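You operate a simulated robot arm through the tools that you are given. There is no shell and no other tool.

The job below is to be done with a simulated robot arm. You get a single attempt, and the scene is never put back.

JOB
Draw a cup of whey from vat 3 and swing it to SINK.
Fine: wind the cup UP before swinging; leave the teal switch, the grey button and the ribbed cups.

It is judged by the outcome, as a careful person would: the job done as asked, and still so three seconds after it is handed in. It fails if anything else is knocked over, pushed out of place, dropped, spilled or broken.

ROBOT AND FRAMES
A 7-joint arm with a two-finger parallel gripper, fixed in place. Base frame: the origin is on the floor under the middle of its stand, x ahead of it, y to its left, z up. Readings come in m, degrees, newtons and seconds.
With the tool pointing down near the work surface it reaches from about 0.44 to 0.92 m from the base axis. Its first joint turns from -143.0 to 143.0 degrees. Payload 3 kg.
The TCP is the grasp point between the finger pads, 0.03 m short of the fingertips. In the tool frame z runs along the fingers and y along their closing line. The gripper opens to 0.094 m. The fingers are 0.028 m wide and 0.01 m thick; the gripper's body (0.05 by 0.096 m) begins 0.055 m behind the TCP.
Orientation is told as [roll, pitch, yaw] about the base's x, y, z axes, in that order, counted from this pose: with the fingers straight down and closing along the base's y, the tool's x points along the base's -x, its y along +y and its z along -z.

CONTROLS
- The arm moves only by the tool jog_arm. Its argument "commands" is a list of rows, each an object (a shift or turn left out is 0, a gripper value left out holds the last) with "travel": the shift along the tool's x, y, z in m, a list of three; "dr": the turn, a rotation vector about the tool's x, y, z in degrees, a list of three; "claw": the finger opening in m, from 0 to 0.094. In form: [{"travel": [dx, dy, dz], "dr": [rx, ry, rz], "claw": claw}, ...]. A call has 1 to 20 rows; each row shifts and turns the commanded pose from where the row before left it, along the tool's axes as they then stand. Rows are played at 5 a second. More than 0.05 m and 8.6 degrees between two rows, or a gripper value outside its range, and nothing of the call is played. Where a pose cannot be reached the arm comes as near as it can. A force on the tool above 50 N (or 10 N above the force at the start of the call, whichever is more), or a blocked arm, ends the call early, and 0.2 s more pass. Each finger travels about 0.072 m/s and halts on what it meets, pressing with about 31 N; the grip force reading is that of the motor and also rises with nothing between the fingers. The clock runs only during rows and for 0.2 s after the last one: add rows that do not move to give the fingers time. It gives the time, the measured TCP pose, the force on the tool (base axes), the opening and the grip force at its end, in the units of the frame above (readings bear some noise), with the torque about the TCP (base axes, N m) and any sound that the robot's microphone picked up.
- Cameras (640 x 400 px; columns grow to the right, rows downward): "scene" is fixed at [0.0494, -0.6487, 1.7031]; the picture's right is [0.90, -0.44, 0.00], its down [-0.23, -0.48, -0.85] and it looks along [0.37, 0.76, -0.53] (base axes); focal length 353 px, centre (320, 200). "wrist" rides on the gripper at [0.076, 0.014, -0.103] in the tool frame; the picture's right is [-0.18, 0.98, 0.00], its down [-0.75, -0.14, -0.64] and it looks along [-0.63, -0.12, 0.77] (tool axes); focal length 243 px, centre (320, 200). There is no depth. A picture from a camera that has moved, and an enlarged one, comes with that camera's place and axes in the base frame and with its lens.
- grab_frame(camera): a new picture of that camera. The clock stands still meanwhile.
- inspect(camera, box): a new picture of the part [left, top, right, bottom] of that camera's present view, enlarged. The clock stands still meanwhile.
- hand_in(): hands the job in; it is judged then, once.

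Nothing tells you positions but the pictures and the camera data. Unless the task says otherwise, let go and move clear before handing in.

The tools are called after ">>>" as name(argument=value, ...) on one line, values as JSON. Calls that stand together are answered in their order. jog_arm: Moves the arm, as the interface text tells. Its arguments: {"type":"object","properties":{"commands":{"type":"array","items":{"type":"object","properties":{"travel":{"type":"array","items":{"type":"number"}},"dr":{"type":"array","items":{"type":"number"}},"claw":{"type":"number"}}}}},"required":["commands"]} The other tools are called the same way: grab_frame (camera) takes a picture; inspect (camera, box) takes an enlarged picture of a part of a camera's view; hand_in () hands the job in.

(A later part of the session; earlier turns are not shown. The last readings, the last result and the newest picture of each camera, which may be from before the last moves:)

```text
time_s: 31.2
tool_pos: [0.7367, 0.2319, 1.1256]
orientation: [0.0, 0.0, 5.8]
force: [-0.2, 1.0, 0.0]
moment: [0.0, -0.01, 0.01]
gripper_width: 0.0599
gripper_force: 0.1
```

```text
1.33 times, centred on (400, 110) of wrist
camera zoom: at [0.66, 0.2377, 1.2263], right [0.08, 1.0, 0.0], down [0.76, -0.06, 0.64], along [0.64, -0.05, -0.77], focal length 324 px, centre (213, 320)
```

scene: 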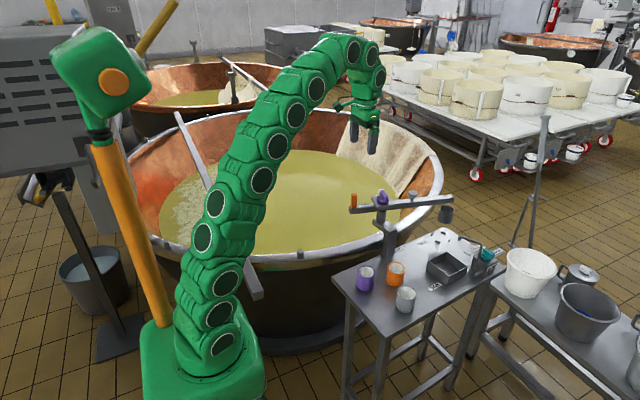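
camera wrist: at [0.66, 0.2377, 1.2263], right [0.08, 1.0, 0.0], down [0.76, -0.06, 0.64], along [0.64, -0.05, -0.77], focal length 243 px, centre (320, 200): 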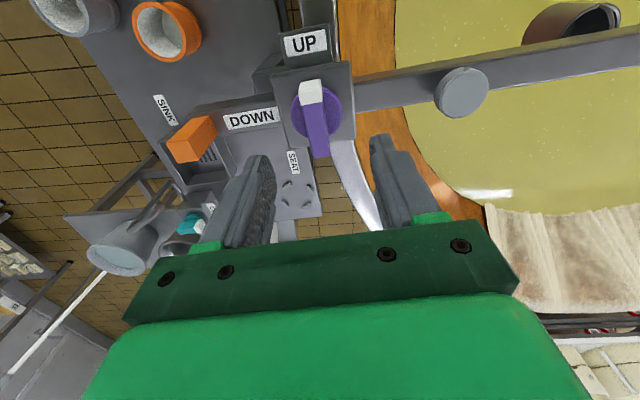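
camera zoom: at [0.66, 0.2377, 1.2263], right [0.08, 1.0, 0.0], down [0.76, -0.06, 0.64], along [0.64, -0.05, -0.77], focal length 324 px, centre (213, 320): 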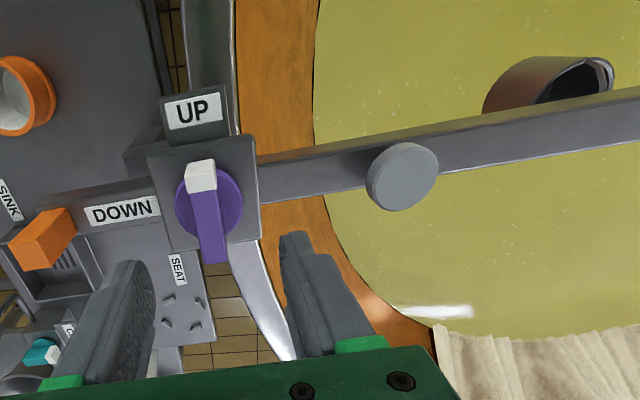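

The knob centre is at about (0.735, 0.2295), with the bar axis about 4° off base x. I'll align, descend so the tips sit above the knob disc, and grip the bar.

>>> jog_arm(commands=[{"travel": [0.0015, -0.0023, 0], "dr": [0, 0, 1.9]}, {"travel": [0, 0, 0.032]}, {"travel": [0, 0, 0.031]}, {}, {}])

>>> inspect(camera="wrist", box=[200, 60, 460, 240])

>>> inspect(camera="scene", box=[340, 150, 440, 230])

```text
time_s: 32.4
tool_pos: [0.7336, 0.226, 1.0621]
orientation: [-0.1, -0.1, 4.2]
force: [0.6, 0.3, -0.1]
moment: [0.01, -0.01, -0.02]
gripper_width: 0.06
gripper_force: 0.1
```

```text
2.22 times, centred on (330, 150) of wrist
camera zoom: at [0.6573, 0.2361, 1.1634], right [0.11, 0.99, 0.0], down [0.76, -0.09, 0.64], along [0.64, -0.07, -0.77], focal length 539 px, centre (298, 311)
```

zoom: 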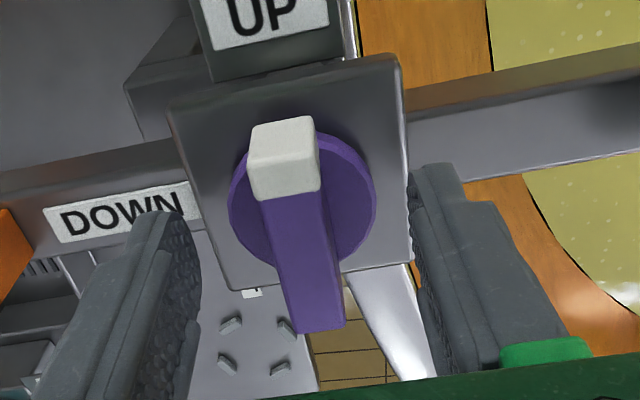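

```text
5.00 times, centred on (390, 190) of scene
camera zoom: at [0.0494, -0.6487, 1.7031], right [0.9, -0.44, 0.0], down [-0.23, -0.48, -0.85], along [0.37, 0.76, -0.53], focal length 1765 px, centre (-30, 250)
```

zoom: 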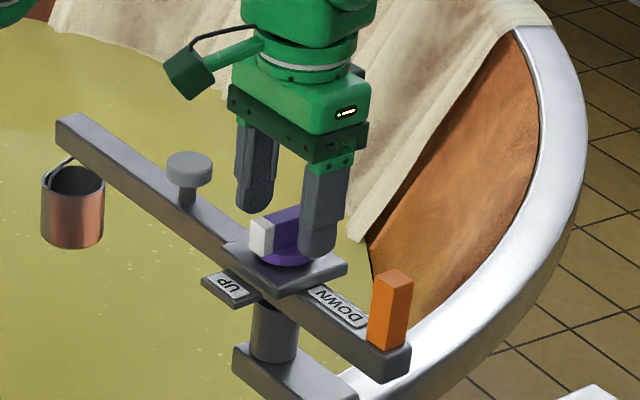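

The bar is centred between the fingers. I'll close on it and check forces.

>>> jog_arm(commands=[{"claw": 0.04}, {"claw": 0.025}, {"claw": 0.012}, {}, {}, {}])

>>> inspect(camera="scene", box=[340, 150, 440, 230])

```text
time_s: 33.8
tool_pos: [0.7336, 0.2279, 1.0623]
orientation: [0.0, 0.0, 4.1]
force: [2.8, 11.2, -0.4]
moment: [0.18, -0.13, 0.07]
gripper_width: 0.0156
gripper_force: 44.9
```

```text
5.00 times, centred on (390, 190) of scene
camera zoom: at [0.0494, -0.6487, 1.7031], right [0.9, -0.44, 0.0], down [-0.23, -0.48, -0.85], along [0.37, 0.76, -0.53], focal length 1765 px, centre (-30, 250)
```

zoom: 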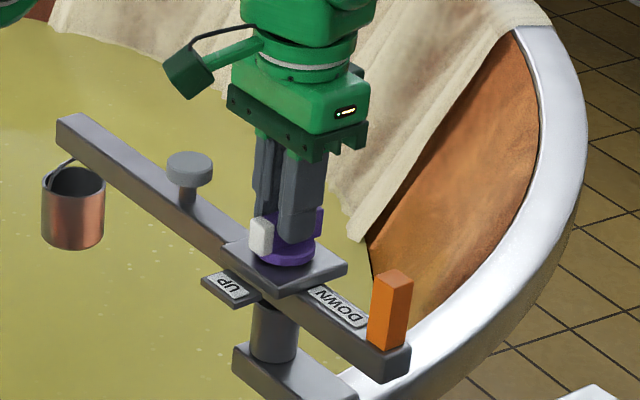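

The bar is gripped at 15.6 mm. I'll relieve the small side force and turn the knob 15° counter-clockwise toward DOWN, checking that the boom stays put.

>>> jog_arm(commands=[{"travel": [0, 0.0008, 0]}, {"dr": [0, 0, -5]}, {"dr": [0, 0, -5]}, {"dr": [0, 0, -5]}, {}])

>>> inspect(camera="scene", box=[320, 150, 460, 240])

```text
time_s: 35.0
tool_pos: [0.734, 0.2282, 1.0617]
orientation: [0.0, 0.0, 19.1]
force: [5.2, 2.4, 5.8]
moment: [0.11, -0.42, -1.79]
gripper_width: 0.0228
gripper_force: 45.4
```

```text
4.44 times, centred on (390, 195) of scene
camera zoom: at [0.0494, -0.6487, 1.7031], right [0.9, -0.44, 0.0], down [-0.23, -0.48, -0.85], along [0.37, 0.76, -0.53], focal length 1569 px, centre (9, 222)
```

zoom: 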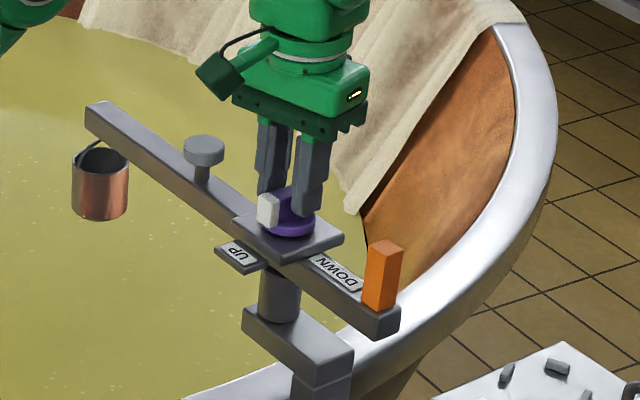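

Turning 15° skewed the fingers on the bar (width rose to 23 mm, with a torque of 1.8 N·m), so the knob resisted. I'll look at the knob before deciding.

>>> inspect(camera="wrist", box=[200, 60, 460, 240])

>>> inspect(camera="scene", box=[360, 180, 408, 210])

```text
2.22 times, centred on (330, 150) of wrist
camera zoom: at [0.6578, 0.2165, 1.1634], right [-0.15, 0.99, 0.0], down [0.76, 0.11, 0.64], along [0.64, 0.09, -0.77], focal length 539 px, centre (298, 311)
```

zoom: 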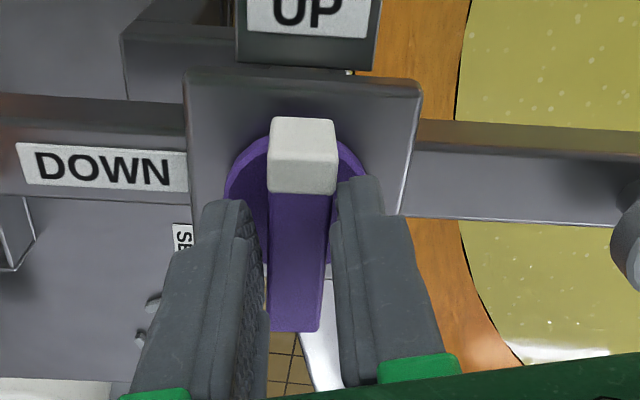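

```text
13.33 times, centred on (384, 195) of scene
camera zoom: at [0.0494, -0.6487, 1.7031], right [0.9, -0.44, 0.0], down [-0.23, -0.48, -0.85], along [0.37, 0.76, -0.53], focal length 4708 px, centre (-533, 267)
```

zoom: 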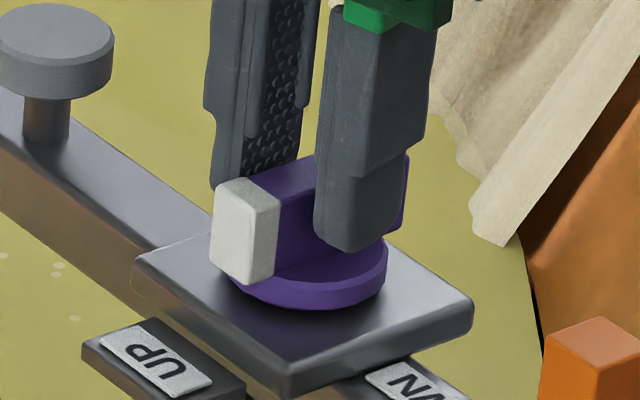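

The knob bar hasn't turned noticeably. I'll undo that, then gently try a few degrees the other way to feel which direction is free.

>>> jog_arm(commands=[{"dr": [0, 0, 5]}, {"dr": [0, 0, 5]}, {"dr": [0, 0, 5]}, {}])

>>> jog_arm(commands=[{"dr": [0, 0, 4]}, {"dr": [0, 0, 4]}, {}])

>>> inspect(camera="wrist", box=[200, 60, 460, 240])

>>> inspect(camera="scene", box=[320, 150, 460, 240])

```text
time_s: 36.0
tool_pos: [0.7351, 0.2286, 1.0623]
orientation: [-0.1, 0.1, 4.0]
force: [-4.0, -18.7, -8.7]
moment: [-0.4, -0.82, 0.08]
gripper_width: 0.0158
gripper_force: 45.4
```

```text
time_s: 36.8
tool_pos: [0.7363, 0.2288, 1.0614]
orientation: [-0.1, 0.2, -4.0]
force: [-6.0, -27.0, -16.9]
moment: [-0.65, -0.94, 0.02]
gripper_width: 0.0156
gripper_force: 44.9
```

```text
2.22 times, centred on (330, 150) of wrist
camera zoom: at [0.6611, 0.248, 1.1634], right [0.25, 0.97, 0.0], down [0.74, -0.19, 0.64], along [0.62, -0.16, -0.77], focal length 539 px, centre (298, 311)
```

zoom: 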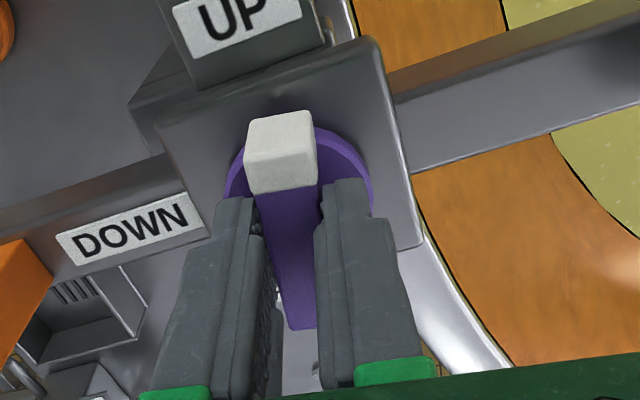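

```text
4.44 times, centred on (390, 195) of scene
camera zoom: at [0.0494, -0.6487, 1.7031], right [0.9, -0.44, 0.0], down [-0.23, -0.48, -0.85], along [0.37, 0.76, -0.53], focal length 1569 px, centre (9, 222)
```

zoom: 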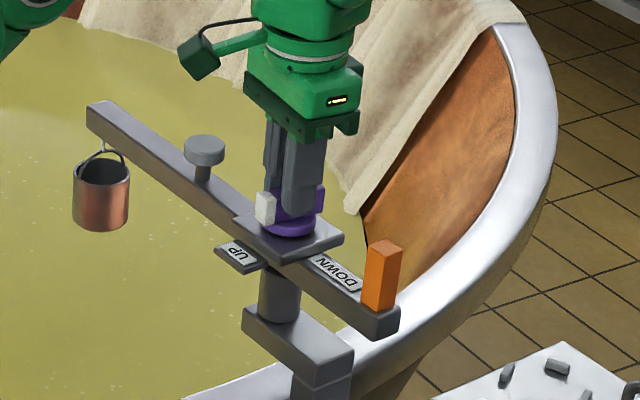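

Turning clockwise is free, and the cup lowered slightly, so DOWN is reached clockwise (about 270°). I'll loosen to a cage grip to remove the side stress and check that the knob holds.

>>> jog_arm(commands=[{"claw": 0.02}, {}, {}])

>>> inspect(camera="scene", box=[320, 150, 460, 240])

>>> inspect(camera="wrist", box=[200, 60, 460, 240])

```text
time_s: 37.6
tool_pos: [0.7358, 0.2291, 1.0623]
orientation: [0.0, 0.0, -3.9]
force: [2.2, -3.6, 0.5]
moment: [-0.08, -0.04, 0.04]
gripper_width: 0.0217
gripper_force: 1.9
```

```text
4.44 times, centred on (390, 195) of scene
camera zoom: at [0.0494, -0.6487, 1.7031], right [0.9, -0.44, 0.0], down [-0.23, -0.48, -0.85], along [0.37, 0.76, -0.53], focal length 1569 px, centre (9, 222)
```

zoom: 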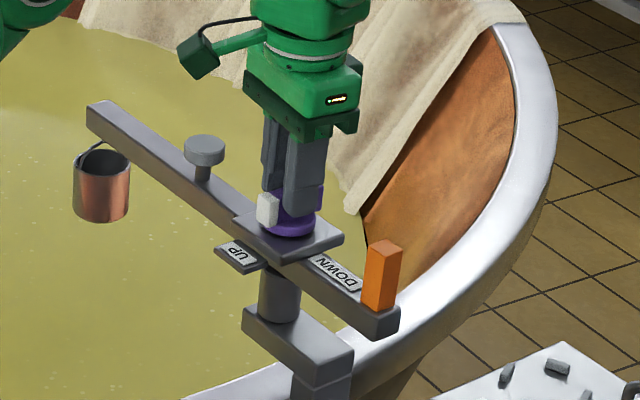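

```text
2.22 times, centred on (330, 150) of wrist
camera zoom: at [0.661, 0.2487, 1.164], right [0.25, 0.97, 0.0], down [0.74, -0.19, 0.64], along [0.62, -0.16, -0.77], focal length 539 px, centre (298, 311)
```

zoom: 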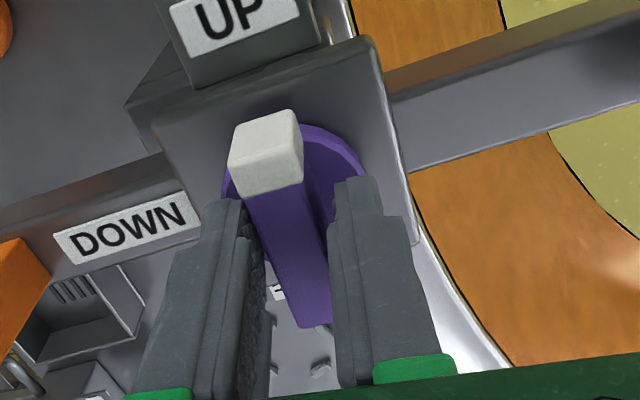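

On loosening, the knob sprang back to UP, so it has a return spring or detent and needs a firm grip. I'll re-centre on the bar, grip firmly, and turn clockwise while watching the cup.

>>> jog_arm(commands=[{"claw": 0.03}, {"dr": [0, 0, -8]}, {}, {"claw": 0.012}, {}, {}])

```text
time_s: 39.0
tool_pos: [0.7359, 0.2276, 1.0618]
orientation: [0.0, 0.0, 4.0]
force: [-3.3, -15.6, 0.7]
moment: [-0.43, 0.56, 0.05]
gripper_width: 0.0156
gripper_force: 44.6
```

>>> jog_arm(commands=[{"travel": [0, -0.0007, 0]}, {"dr": [0, 0, 5]}, {"dr": [0, 0, 5]}, {"dr": [0, 0, 5]}, {"dr": [0, 0, 5]}, {}])

>>> inspect(camera="scene", box=[320, 150, 460, 240])

>>> inspect(camera="wrist", box=[200, 60, 460, 240])

```text
time_s: 40.4
tool_pos: [0.7351, 0.2284, 1.0616]
orientation: [-0.1, 0.0, -15.9]
force: [-4.5, 5.7, 0.9]
moment: [0.4, 0.91, 0.08]
gripper_width: 0.016
gripper_force: 45.1
```

```text
4.44 times, centred on (390, 195) of scene
camera zoom: at [0.0494, -0.6487, 1.7031], right [0.9, -0.44, 0.0], down [-0.23, -0.48, -0.85], along [0.37, 0.76, -0.53], focal length 1569 px, centre (9, 222)
```

zoom: 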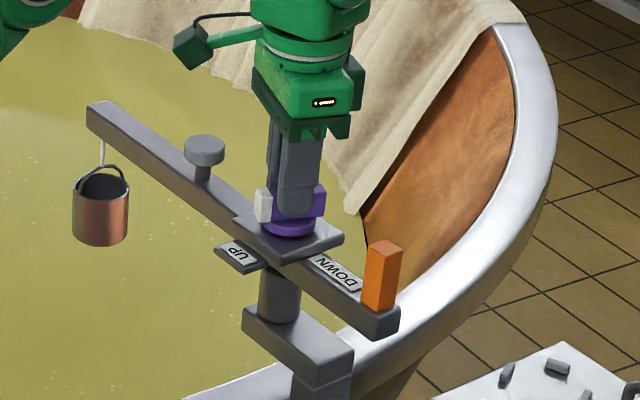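

```text
2.22 times, centred on (330, 150) of wrist
camera zoom: at [0.6663, 0.2632, 1.1635], right [0.45, 0.89, 0.0], down [0.69, -0.34, 0.64], along [0.57, -0.29, -0.77], focal length 539 px, centre (298, 311)
```

zoom: 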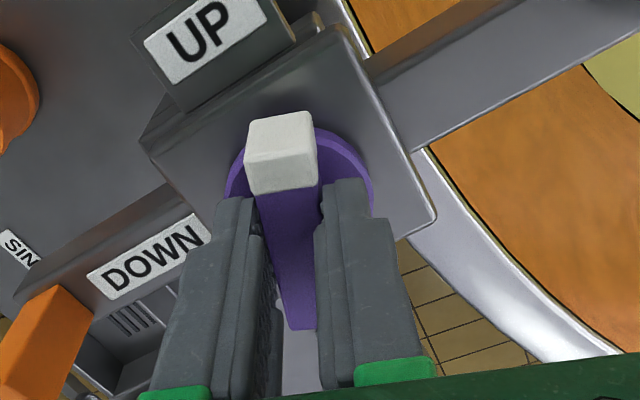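

The cup is lowering steadily, about 29 mm for 20°, and torque is small. I'll turn to 60° and then test whether the knob holds itself when loosened.

>>> jog_arm(commands=[{"dr": [0, 0, 5]}, {"dr": [0, 0, 5]}, {"dr": [0, 0, 5]}, {"dr": [0, 0, 5]}, {"dr": [0, 0, 5]}, {"dr": [0, 0, 5]}, {"dr": [0, 0, 5]}, {"dr": [0, 0, 5]}, {}])

>>> inspect(camera="scene", box=[320, 150, 460, 240])

```text
time_s: 42.4
tool_pos: [0.7355, 0.2297, 1.0633]
orientation: [0.1, 0.0, -55.9]
force: [22.2, 33.4, 2.9]
moment: [1.83, 0.31, 0.12]
gripper_width: 0.0159
gripper_force: 45.3
```

```text
4.44 times, centred on (390, 195) of scene
camera zoom: at [0.0494, -0.6487, 1.7031], right [0.9, -0.44, 0.0], down [-0.23, -0.48, -0.85], along [0.37, 0.76, -0.53], focal length 1569 px, centre (9, 222)
```

zoom: 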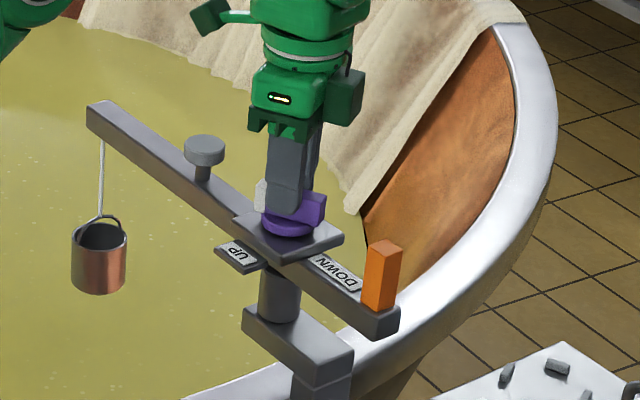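

The cup has come down about 8.5 cm over 60°. I'll relieve the side force, then loosen slightly to test whether the knob holds.

>>> jog_arm(commands=[{"travel": [0.0005, 0.0014, 0]}, {}, {"claw": 0.019}, {}, {}])

>>> inspect(camera="scene", box=[320, 150, 460, 240])

>>> inspect(camera="wrist", box=[200, 60, 460, 240])

```text
time_s: 43.6
tool_pos: [0.7365, 0.2302, 1.0618]
orientation: [0.0, 0.0, -55.9]
force: [-0.3, -0.5, 0.6]
moment: [-0.02, 0.01, 0.04]
gripper_width: 0.0188
gripper_force: 0.1
```

```text
4.44 times, centred on (390, 195) of scene
camera zoom: at [0.0494, -0.6487, 1.7031], right [0.9, -0.44, 0.0], down [-0.23, -0.48, -0.85], along [0.37, 0.76, -0.53], focal length 1569 px, centre (9, 222)
```

zoom: 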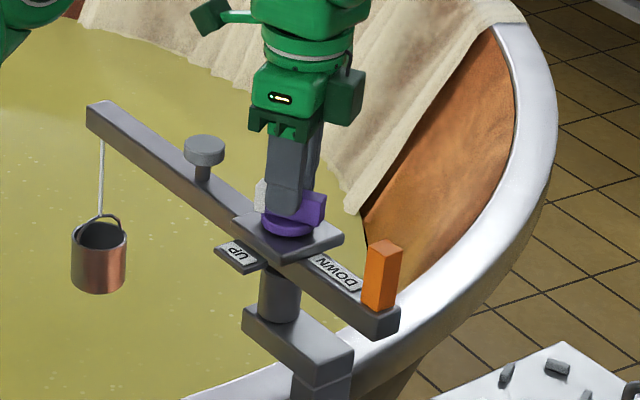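

```text
2.22 times, centred on (330, 150) of wrist
camera zoom: at [0.7056, 0.3004, 1.1635], right [0.92, 0.4, 0.0], down [0.31, -0.7, 0.64], along [0.26, -0.59, -0.77], focal length 539 px, centre (298, 311)
```

zoom: 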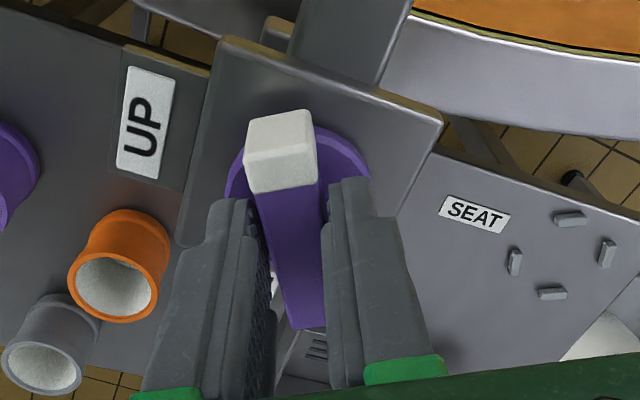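

Away from the UP detent, the knob holds itself. I'll continue clockwise with the cage grip down to about yaw -90°.

>>> jog_arm(commands=[{"dr": [0, 0, 5]}, {"dr": [0, 0, 5]}, {"dr": [0, 0, 5]}, {"dr": [0, 0, 5]}, {"dr": [0, 0, 5]}, {"dr": [0, 0, 5]}, {"dr": [0, 0, 5]}, {}])

>>> inspect(camera="scene", box=[320, 150, 460, 240])

>>> inspect(camera="wrist", box=[200, 60, 460, 240])

```text
time_s: 45.4
tool_pos: [0.7359, 0.2295, 1.0631]
orientation: [0.0, 0.1, -91.0]
force: [6.2, 2.8, 2.4]
moment: [0.05, -0.16, 0.1]
gripper_width: 0.0228
gripper_force: 2.8
```

```text
4.44 times, centred on (390, 195) of scene
camera zoom: at [0.0494, -0.6487, 1.7031], right [0.9, -0.44, 0.0], down [-0.23, -0.48, -0.85], along [0.37, 0.76, -0.53], focal length 1569 px, centre (9, 222)
```

zoom: 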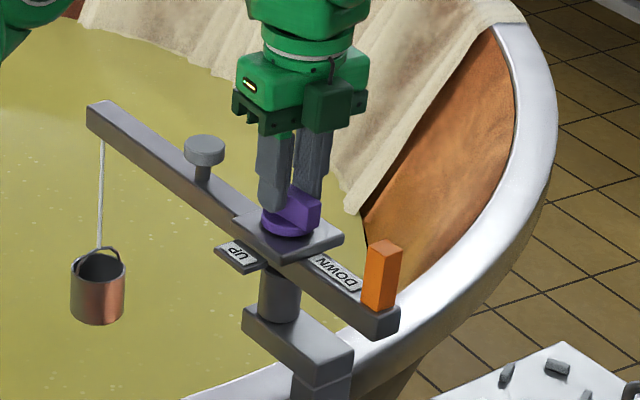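

```text
2.22 times, centred on (330, 150) of wrist
camera zoom: at [0.7517, 0.3052, 1.1637], right [0.98, -0.2, 0.0], down [-0.15, -0.75, 0.64], along [-0.13, -0.63, -0.77], focal length 539 px, centre (298, 311)
```

zoom: 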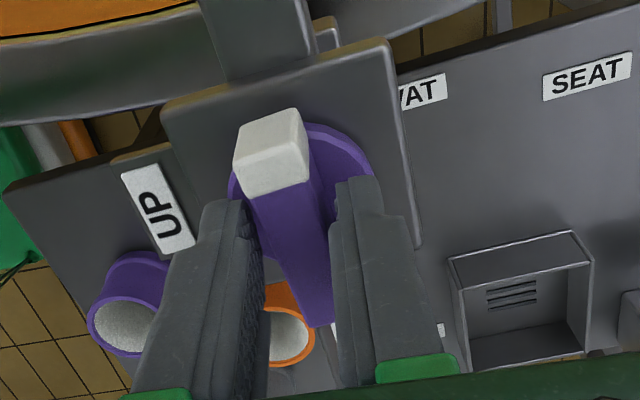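

The bar lags the cage because of friction, so I'll close firmly to bring it to -91°. Then I'll release, rise, rotate back 180° and regrip for the second half.

>>> jog_arm(commands=[{"claw": 0.012}, {}, {}, {"claw": 0.05}, {}, {}, {"travel": [0, 0, -0.04]}, {}])

>>> inspect(camera="scene", box=[320, 150, 460, 240])

>>> inspect(camera="wrist", box=[200, 60, 460, 240])

```text
time_s: 47.2
tool_pos: [0.7336, 0.2256, 1.1013]
orientation: [-0.1, 0.0, -90.9]
force: [-0.4, -0.5, 0.4]
moment: [0.0, -0.01, 0.02]
gripper_width: 0.0498
gripper_force: 0.0
```

```text
4.44 times, centred on (390, 195) of scene
camera zoom: at [0.0494, -0.6487, 1.7031], right [0.9, -0.44, 0.0], down [-0.23, -0.48, -0.85], along [0.37, 0.76, -0.53], focal length 1569 px, centre (9, 222)
```

zoom: 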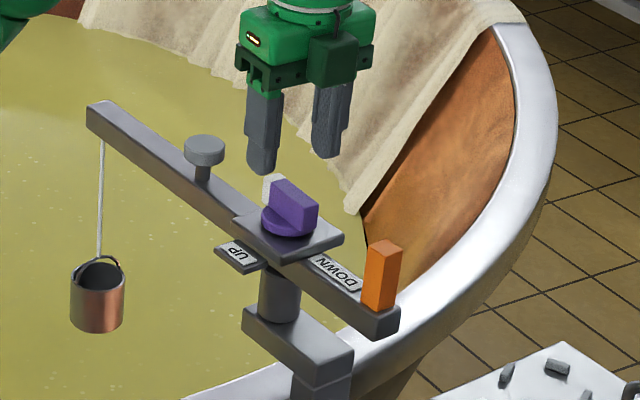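

```text
2.22 times, centred on (330, 150) of wrist
camera zoom: at [0.7493, 0.3028, 1.2039], right [0.98, -0.2, 0.0], down [-0.15, -0.75, 0.64], along [-0.13, -0.63, -0.77], focal length 539 px, centre (298, 311)
```

zoom: 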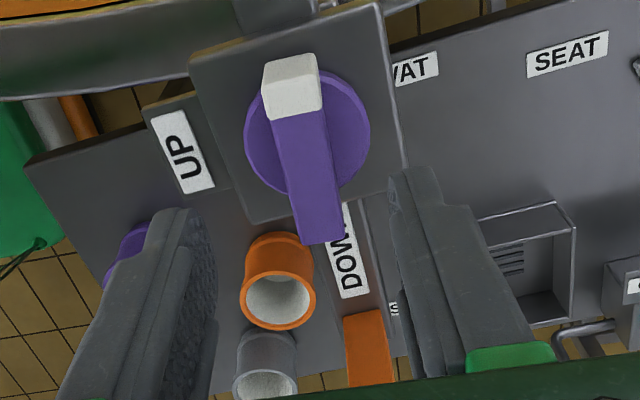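

The knob holds at about 95° clockwise from UP and the cup hangs at mid height. I'll rotate back 180° at this clear height.

>>> jog_arm(commands=[{"dr": [0, 0, -8.5]}, {"dr": [0, 0, -8.5]}, {"dr": [0, 0, -8.5]}, {"dr": [0, 0, -8.5]}, {"dr": [0, 0, -8.5]}, {"dr": [0, 0, -8.5]}, {"dr": [0, 0, -8.5]}, {"dr": [0, 0, -8.5]}, {"dr": [0, 0, -8.5]}, {"dr": [0, 0, -8.5]}, {"dr": [0, 0, -8.5]}, {"dr": [0, 0, -8.5]}, {"dr": [0, 0, -8.5]}, {"dr": [0, 0, -8.5]}, {"dr": [0, 0, -8.5]}, {"dr": [0, 0, -8.5]}, {"dr": [0, 0, -8.5]}, {"dr": [0, 0, -8.5]}, {"dr": [0, 0, -8.5]}, {"dr": [0, 0, -8.5]}])

>>> jog_arm(commands=[{"dr": [0, 0, -8.0]}, {}, {}])

>>> inspect(camera="wrist", box=[200, 40, 460, 240])

```text
time_s: 51.4
tool_pos: [0.7364, 0.2293, 1.1022]
orientation: [0.0, 0.0, 79.1]
force: [-0.1, -0.4, 0.2]
moment: [-0.04, 0.0, 0.02]
gripper_width: 0.05
gripper_force: 0.1
```

```text
time_s: 52.2
tool_pos: [0.7374, 0.2285, 1.1024]
orientation: [0.0, 0.0, 87.1]
force: [-0.3, -0.2, 0.7]
moment: [0.0, 0.02, 0.02]
gripper_width: 0.0501
gripper_force: 0.1
```

```text
2.00 times, centred on (330, 140) of wrist
camera zoom: at [0.7182, 0.1538, 1.2041], right [-0.97, 0.23, 0.0], down [0.18, 0.75, 0.64], along [0.15, 0.62, -0.77], focal length 485 px, centre (300, 320)
```

zoom: 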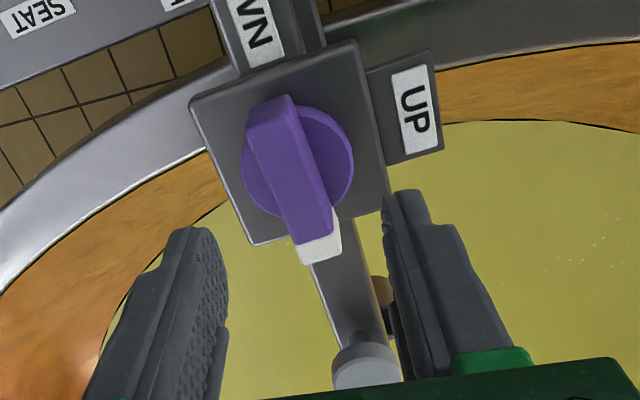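

The bar is at about 96° by my measurement. I'll align to it, descend, and grip firmly.

>>> jog_arm(commands=[{"dr": [0, 0, -7]}, {"travel": [0, 0, 0.02]}, {"travel": [0, 0, 0.02]}, {}, {"claw": 0.03}, {"claw": 0.012}, {}, {}])

>>> inspect(camera="scene", box=[320, 150, 460, 240])

```text
time_s: 54.0
tool_pos: [0.7365, 0.2297, 1.0626]
orientation: [0.0, 0.0, 94.1]
force: [10.2, -0.1, -1.8]
moment: [0.03, -0.29, 0.08]
gripper_width: 0.016
gripper_force: 44.8
```

```text
4.44 times, centred on (390, 195) of scene
camera zoom: at [0.0494, -0.6487, 1.7031], right [0.9, -0.44, 0.0], down [-0.23, -0.48, -0.85], along [0.37, 0.76, -0.53], focal length 1569 px, centre (9, 222)
```

zoom: 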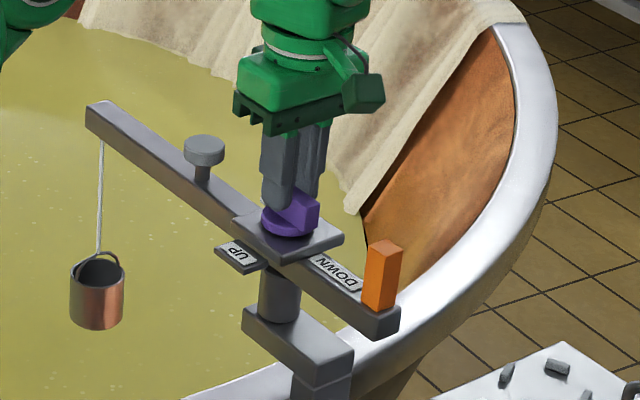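

Firm grip with small force. I'll turn clockwise 40° and check.

>>> jog_arm(commands=[{"travel": [0, -0.0004, 0], "dr": [0, 0, 5]}, {"dr": [0, 0, 5]}, {"dr": [0, 0, 5]}, {"dr": [0, 0, 5]}, {"dr": [0, 0, 5]}, {"dr": [0, 0, 5]}, {"dr": [0, 0, 5]}, {"dr": [0, 0, 5]}, {}])

>>> inspect(camera="scene", box=[320, 150, 460, 240])

```text
time_s: 56.0
tool_pos: [0.7372, 0.2287, 1.0615]
orientation: [-0.2, -0.1, 53.9]
force: [10.9, 3.9, -13.9]
moment: [-0.2, 0.07, 0.07]
gripper_width: 0.0158
gripper_force: 45.5
stopped in row 9: the force on the tool passed its limit at 50 N (the readings are from after the stop); the commanded pose is now the measured one
```

```text
4.44 times, centred on (390, 195) of scene
camera zoom: at [0.0494, -0.6487, 1.7031], right [0.9, -0.44, 0.0], down [-0.23, -0.48, -0.85], along [0.37, 0.76, -0.53], focal length 1569 px, centre (9, 222)
```

zoom: 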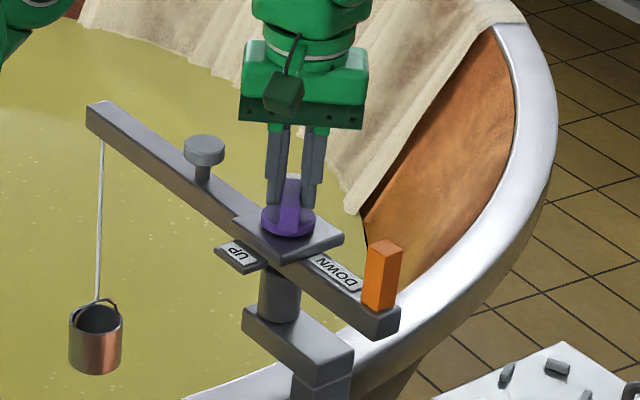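

A force spike shows my tool axis is about 2 mm off the knob axis in y. I'll loosen, check the pose, re-centre from vision, and regrip.

>>> jog_arm(commands=[{"claw": 0.03}, {}, {}, {}])

>>> inspect(camera="wrist", box=[220, 60, 420, 220])

```text
time_s: 57.0
tool_pos: [0.7373, 0.2289, 1.0626]
orientation: [-0.1, -0.1, 54.0]
force: [-0.8, -0.8, -0.7]
moment: [-0.03, -0.02, 0.01]
gripper_width: 0.0297
gripper_force: 0.0
```

```text
2.50 times, centred on (320, 140) of wrist
camera zoom: at [0.6807, 0.1759, 1.1643], right [-0.69, 0.73, 0.0], down [0.56, 0.53, 0.64], along [0.47, 0.44, -0.77], focal length 606 px, centre (320, 350)
```

zoom: 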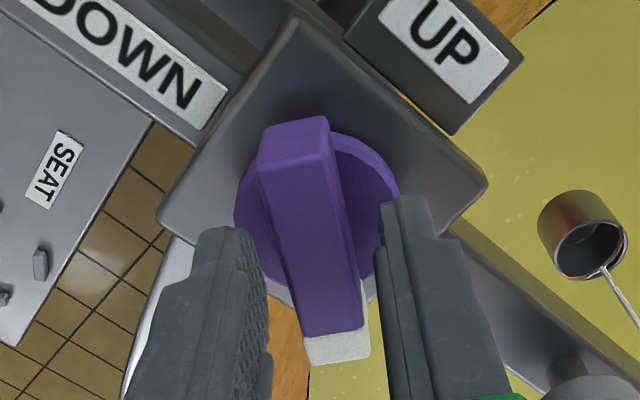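

The bar is at 53.6° and aligned with the fingers, and the knob axis estimate is (0.7365, 0.2289). I'll nudge slightly, regrip, and turn in smaller chunks.

>>> jog_arm(commands=[{"travel": [0.00035, 0.0005, 0]}, {"claw": 0.012}, {}, {}, {}])

>>> jog_arm(commands=[{"dr": [0, 0, 4]}, {"dr": [0, 0, 4]}, {"dr": [0, 0, 4]}, {"dr": [0, 0, 4]}, {"dr": [0, 0, 4]}, {}])

>>> inspect(camera="scene", box=[320, 150, 460, 250])

```text
time_s: 58.2
tool_pos: [0.737, 0.2288, 1.0627]
orientation: [-0.1, -0.1, 53.8]
force: [10.6, -9.0, -1.5]
moment: [-0.19, -0.14, 0.09]
gripper_width: 0.0156
gripper_force: 44.8
```

```text
time_s: 59.6
tool_pos: [0.737, 0.2291, 1.0627]
orientation: [-0.1, 0.0, 33.8]
force: [12.2, -15.5, 4.7]
moment: [-0.53, 0.12, 0.03]
gripper_width: 0.0157
gripper_force: 44.9
```

```text
4.00 times, centred on (390, 200) of scene
camera zoom: at [0.0494, -0.6487, 1.7031], right [0.9, -0.44, 0.0], down [-0.23, -0.48, -0.85], along [0.37, 0.76, -0.53], focal length 1412 px, centre (40, 200)
```

zoom: 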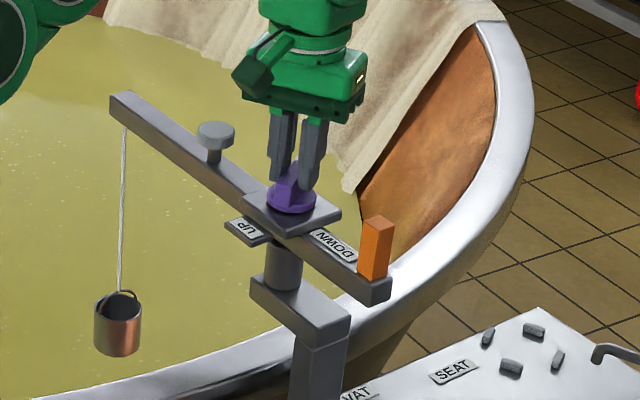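

The cup continues down with moderate force. I'll relieve the side force and continue.

>>> jog_arm(commands=[{"travel": [0, -0.0007, 0], "dr": [0, 0, 4]}, {"dr": [0, 0, 4]}, {"dr": [0, 0, 4]}, {"dr": [0, 0, 4]}, {"dr": [0, 0, 4]}, {"dr": [0, 0, 4]}, {"dr": [0, 0, 4]}, {}])

>>> inspect(camera="scene", box=[320, 150, 460, 250])

```text
time_s: 61.4
tool_pos: [0.7367, 0.2286, 1.0625]
orientation: [-0.1, -0.1, 5.8]
force: [-9.8, -19.7, -7.0]
moment: [-0.56, 0.97, 0.06]
gripper_width: 0.016
gripper_force: 45.0
```

```text
4.00 times, centred on (390, 200) of scene
camera zoom: at [0.0494, -0.6487, 1.7031], right [0.9, -0.44, 0.0], down [-0.23, -0.48, -0.85], along [0.37, 0.76, -0.53], focal length 1412 px, centre (40, 200)
```

zoom: 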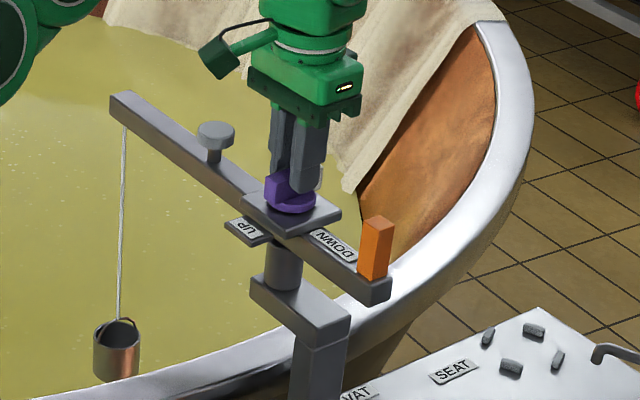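

The cup is near the whey surface. I'll continue with force relief.

>>> jog_arm(commands=[{"travel": [0.0004, -0.0007, 0], "dr": [0, 0, 4]}, {"dr": [0, 0, 4]}, {"dr": [0, 0, 4]}, {"dr": [0, 0, 4]}, {"dr": [0, 0, 4]}, {"dr": [0, 0, 4]}, {}])

>>> inspect(camera="scene", box=[320, 150, 460, 250])

>>> grab_frame(camera="wrist")

```text
time_s: 63.0
tool_pos: [0.7364, 0.2293, 1.0621]
orientation: [-0.1, -0.1, -18.2]
force: [3.9, -7.6, -13.0]
moment: [0.01, 0.41, 0.04]
gripper_width: 0.0158
gripper_force: 44.9
```

```text
4.00 times, centred on (390, 200) of scene
camera zoom: at [0.0494, -0.6487, 1.7031], right [0.9, -0.44, 0.0], down [-0.23, -0.48, -0.85], along [0.37, 0.76, -0.53], focal length 1412 px, centre (40, 200)
```

zoom: 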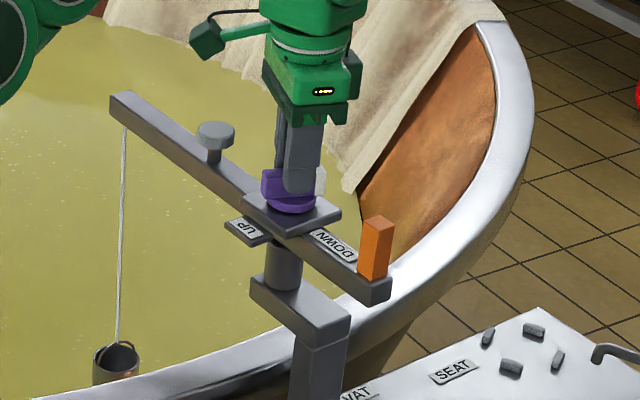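

```text
taken
camera wrist: at [0.6693, 0.2654, 1.1641], right [0.48, 0.88, 0.0], down [0.67, -0.37, 0.64], along [0.56, -0.31, -0.77], focal length 243 px, centre (320, 200)
```

wrist: 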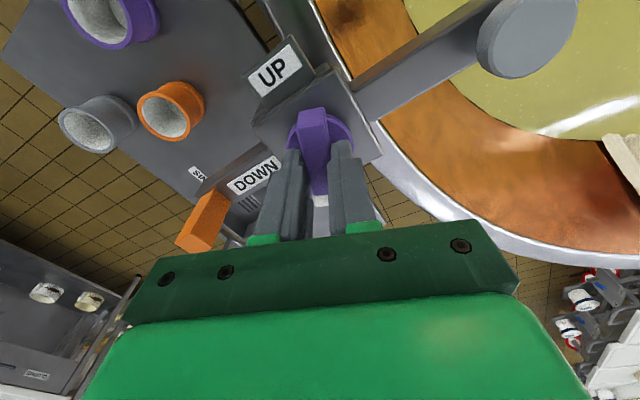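

>>> jog_arm(commands=[{"travel": [0, -0.0003, 0], "dr": [0, 0, 4]}, {"dr": [0, 0, 4]}, {"dr": [0, 0, 4]}, {"dr": [0, 0, 4]}, {"dr": [0, 0, 4]}, {"dr": [0, 0, 4]}, {}])

>>> inspect(camera="scene", box=[320, 150, 460, 250])

```text
time_s: 64.6
tool_pos: [0.7376, 0.2294, 1.0623]
orientation: [0.2, -0.1, -42.0]
force: [17.3, 15.6, -4.2]
moment: [-0.24, -0.87, 0.07]
gripper_width: 0.016
gripper_force: 45.4
```

```text
4.00 times, centred on (390, 200) of scene
camera zoom: at [0.0494, -0.6487, 1.7031], right [0.9, -0.44, 0.0], down [-0.23, -0.48, -0.85], along [0.37, 0.76, -0.53], focal length 1412 px, centre (40, 200)
```

zoom: 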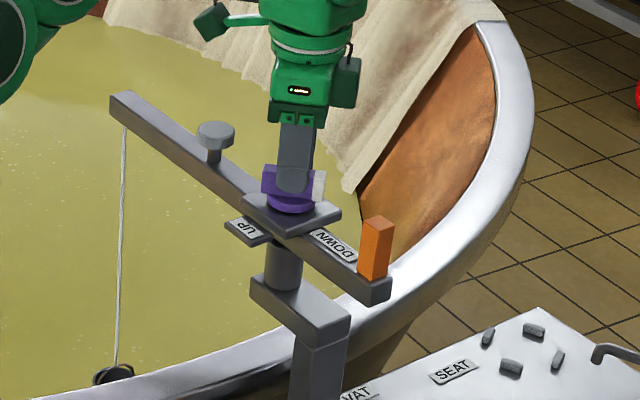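

>>> jog_arm(commands=[{"travel": [0, 0.0008, 0], "dr": [0, 0, 4]}, {"dr": [0, 0, 4]}, {"dr": [0, 0, 4]}, {"dr": [0, 0, 4]}, {"dr": [0, 0, 4]}, {"dr": [0, 0, 4]}, {}])

>>> inspect(camera="scene", box=[320, 150, 460, 250])

```text
time_s: 66.2
tool_pos: [0.7379, 0.228, 1.0623]
orientation: [0.1, 0.0, -66.2]
force: [-11.1, 4.8, 0.8]
moment: [0.94, 0.77, 0.06]
gripper_width: 0.0159
gripper_force: 44.7
```

```text
4.00 times, centred on (390, 200) of scene
camera zoom: at [0.0494, -0.6487, 1.7031], right [0.9, -0.44, 0.0], down [-0.23, -0.48, -0.85], along [0.37, 0.76, -0.53], focal length 1412 px, centre (40, 200)
```

zoom: 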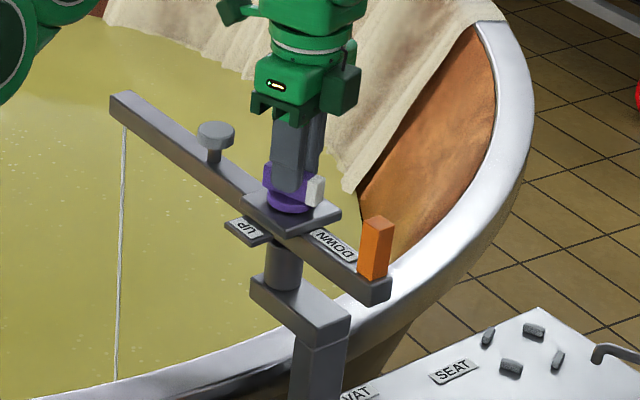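

The cup has gone below the visible rim line. I'll finish the last 20° to align the white end with DOWN.

>>> jog_arm(commands=[{"travel": [0.0002, -0.0003, 0], "dr": [0, 0, 4]}, {"dr": [0, 0, 4]}, {"dr": [0, 0, 4]}, {"dr": [0, 0, 4]}, {"dr": [0, 0, 3]}, {}])

>>> inspect(camera="scene", box=[320, 150, 460, 250])

>>> grab_frame(camera="wrist")

```text
time_s: 67.6
tool_pos: [0.7374, 0.2289, 1.0624]
orientation: [0.2, 0.0, -85.2]
force: [8.7, 4.5, -10.0]
moment: [-0.59, -0.2, -0.04]
gripper_width: 0.0158
gripper_force: 45.0
```

```text
4.00 times, centred on (390, 200) of scene
camera zoom: at [0.0494, -0.6487, 1.7031], right [0.9, -0.44, 0.0], down [-0.23, -0.48, -0.85], along [0.37, 0.76, -0.53], focal length 1412 px, centre (40, 200)
```

zoom: 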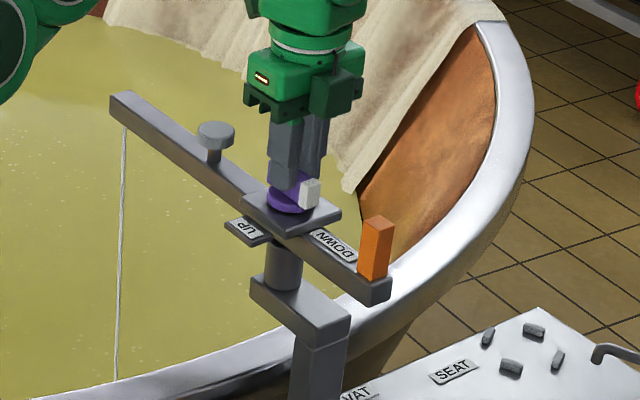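

```text
taken
camera wrist: at [0.7448, 0.3053, 1.1643], right [0.99, -0.1, 0.0], down [-0.08, -0.76, 0.64], along [-0.06, -0.64, -0.77], focal length 243 px, centre (320, 200)
```

wrist: 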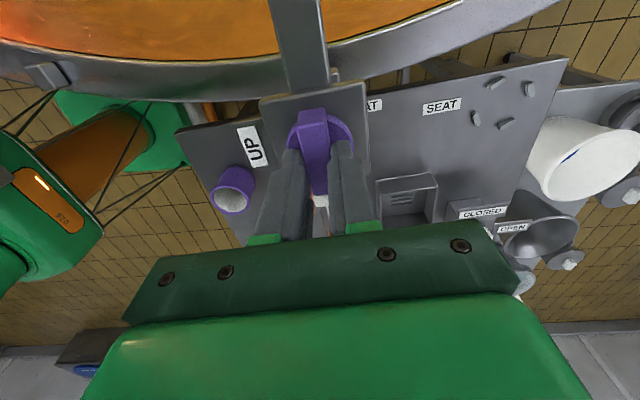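

The knob's white end now lines up with DOWN. I'll release, rise and rotate back 180° so the wrist camera can see the cup in the vat.

>>> jog_arm(commands=[{"claw": 0.05}, {}, {}, {"travel": [0, 0, -0.025]}, {"travel": [0, 0, -0.025]}, {}])

>>> jog_arm(commands=[{"dr": [0, 0, -8.5]}, {"dr": [0, 0, -8.5]}, {"dr": [0, 0, -8.5]}, {"dr": [0, 0, -8.5]}, {"dr": [0, 0, -8.5]}, {"dr": [0, 0, -8.5]}, {"dr": [0, 0, -8.5]}, {"dr": [0, 0, -8.5]}, {"dr": [0, 0, -8.5]}, {"dr": [0, 0, -8.5]}, {"dr": [0, 0, -8.5]}, {"dr": [0, 0, -8.5]}, {"dr": [0, 0, -8.5]}, {"dr": [0, 0, -8.5]}, {"dr": [0, 0, -8.5]}, {"dr": [0, 0, -8.5]}, {"dr": [0, 0, -8.5]}, {"dr": [0, 0, -8.5]}, {"dr": [0, 0, -8.5]}, {"dr": [0, 0, -8.5]}])

>>> grab_frame(camera="wrist")

>>> inspect(camera="scene", box=[320, 150, 460, 250])

```text
time_s: 69.0
tool_pos: [0.7355, 0.2296, 1.1134]
orientation: [0.1, -0.1, -85.1]
force: [0.5, -0.1, -1.0]
moment: [0.0, 0.01, 0.02]
gripper_width: 0.0502
gripper_force: 0.1
```

```text
time_s: 73.2
tool_pos: [0.7366, 0.2274, 1.1134]
orientation: [-0.1, -0.1, 85.0]
force: [-0.7, 0.6, -0.7]
moment: [-0.01, 0.01, -0.02]
gripper_width: 0.0498
gripper_force: 0.1
```

```text
taken
camera wrist: at [0.7155, 0.1532, 1.2149], right [-0.96, 0.27, 0.0], down [0.2, 0.74, 0.64], along [0.17, 0.62, -0.77], focal length 243 px, centre (320, 200)
```

wrist: 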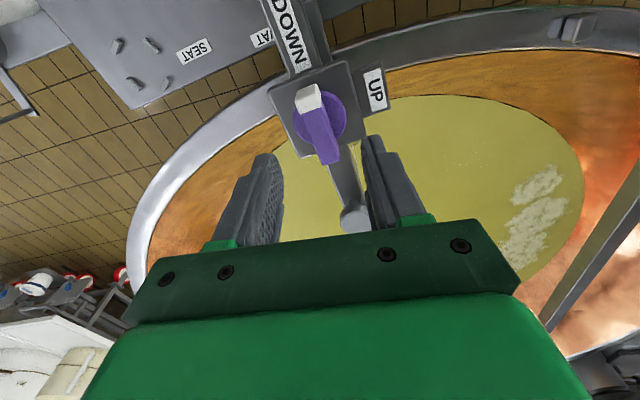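

```text
4.00 times, centred on (390, 200) of scene
camera zoom: at [0.0494, -0.6487, 1.7031], right [0.9, -0.44, 0.0], down [-0.23, -0.48, -0.85], along [0.37, 0.76, -0.53], focal length 1412 px, centre (40, 200)
```

zoom: 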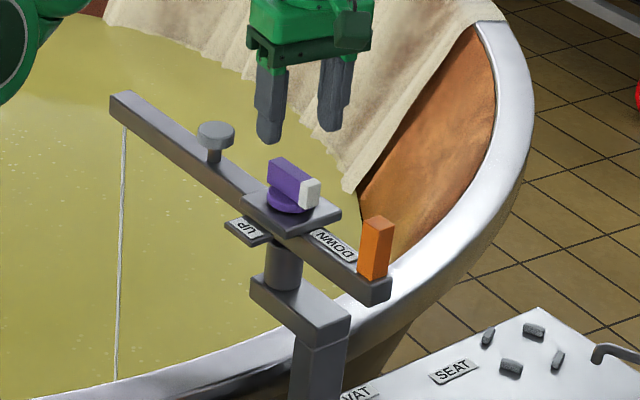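

The knob holds, pointing at DOWN. I'll zoom in to look for the cup in the whey.

>>> inspect(camera="wrist", box=[260, 0, 420, 100])

>>> inspect(camera="wrist", box=[280, 110, 440, 240])

```text
4.00 times, centred on (340, 50) of wrist
camera zoom: at [0.7155, 0.1532, 1.2149], right [-0.96, 0.27, 0.0], down [0.2, 0.74, 0.64], along [0.17, 0.62, -0.77], focal length 970 px, centre (240, 800)
```

zoom: 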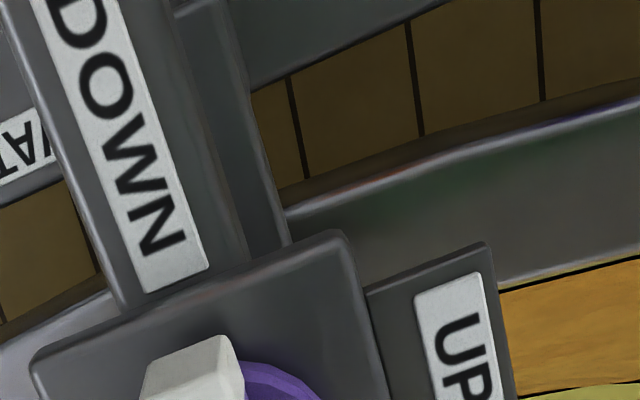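

```text
3.08 times, centred on (360, 175) of wrist
camera zoom: at [0.7155, 0.1532, 1.2149], right [-0.96, 0.27, 0.0], down [0.2, 0.74, 0.64], along [0.17, 0.62, -0.77], focal length 746 px, centre (197, 277)
```

zoom: 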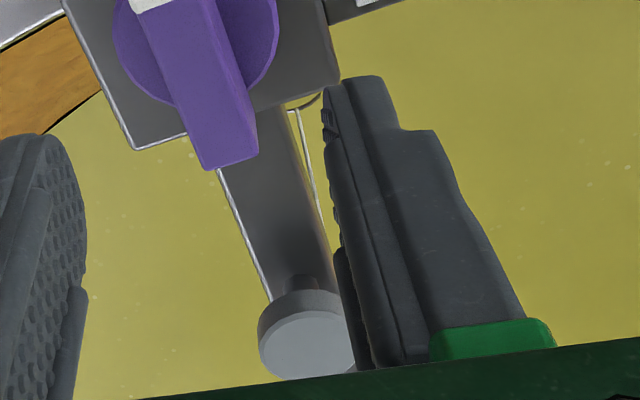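

Part of the cup is visible behind the finger. I'll open the fingers wider at this clear height to see it.

>>> jog_arm(commands=[{"claw": 0.09}, {}, {}])

>>> inspect(camera="wrist", box=[300, 90, 428, 190])

```text
time_s: 74.0
tool_pos: [0.7377, 0.2271, 1.1131]
orientation: [-0.1, 0.0, 84.9]
force: [0.0, -0.2, -0.5]
moment: [0.02, -0.01, -0.04]
gripper_width: 0.0899
gripper_force: 0.1
```

```text
4.00 times, centred on (364, 140) of wrist
camera zoom: at [0.7154, 0.1534, 1.2149], right [-0.96, 0.27, 0.0], down [0.21, 0.74, 0.64], along [0.18, 0.62, -0.77], focal length 970 px, centre (144, 440)
```

zoom: 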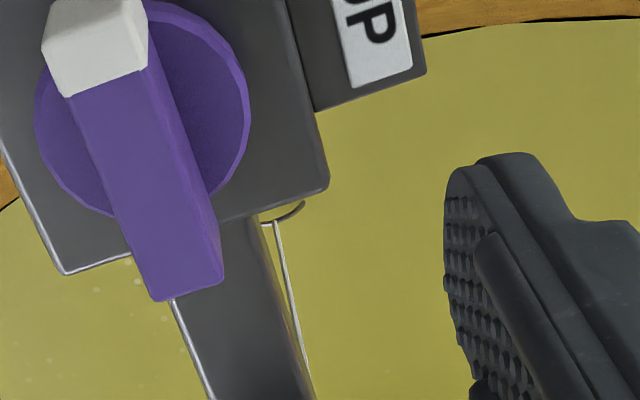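

The rope runs to the bail at the whey surface. I'll shift sideways for an unobstructed look, to make sure the cup's rim is submerged.

>>> jog_arm(commands=[{"travel": [0, -0.035, 0]}, {"travel": [0, -0.035, 0]}, {}, {}])

>>> inspect(camera="wrist", box=[320, 80, 448, 180])

>>> grab_frame(camera="wrist")

```text
time_s: 75.0
tool_pos: [0.8078, 0.2194, 1.114]
orientation: [-0.1, 0.1, 84.9]
force: [-0.8, 0.1, -0.3]
moment: [-0.03, -0.01, -0.02]
gripper_width: 0.0899
gripper_force: 0.1
```

```text
4.00 times, centred on (384, 130) of wrist
camera zoom: at [0.7866, 0.1452, 1.2156], right [-0.96, 0.27, 0.0], down [0.21, 0.74, 0.64], along [0.17, 0.62, -0.77], focal length 970 px, centre (64, 480)
```

zoom: 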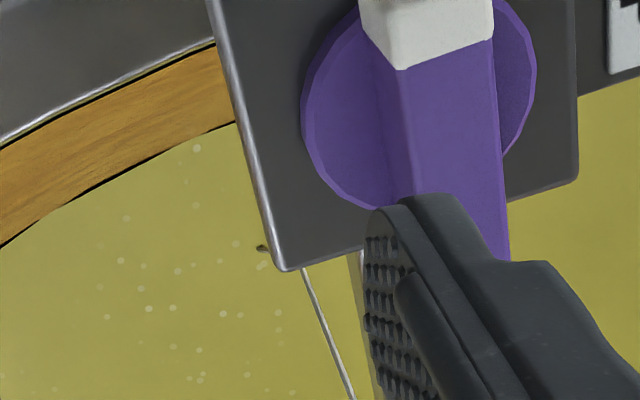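

```text
taken
camera wrist: at [0.7866, 0.1452, 1.2156], right [-0.96, 0.27, 0.0], down [0.21, 0.74, 0.64], along [0.17, 0.62, -0.77], focal length 243 px, centre (320, 200)
```

wrist: 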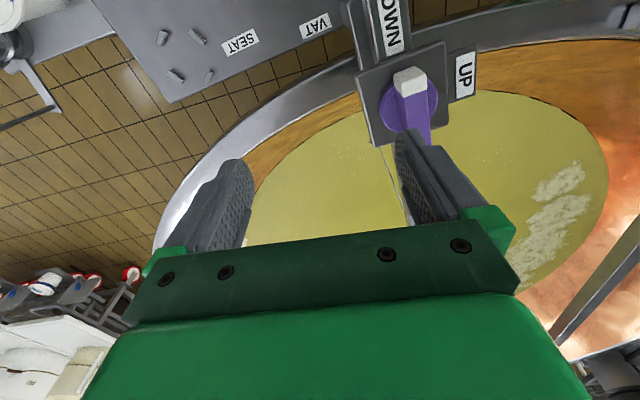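

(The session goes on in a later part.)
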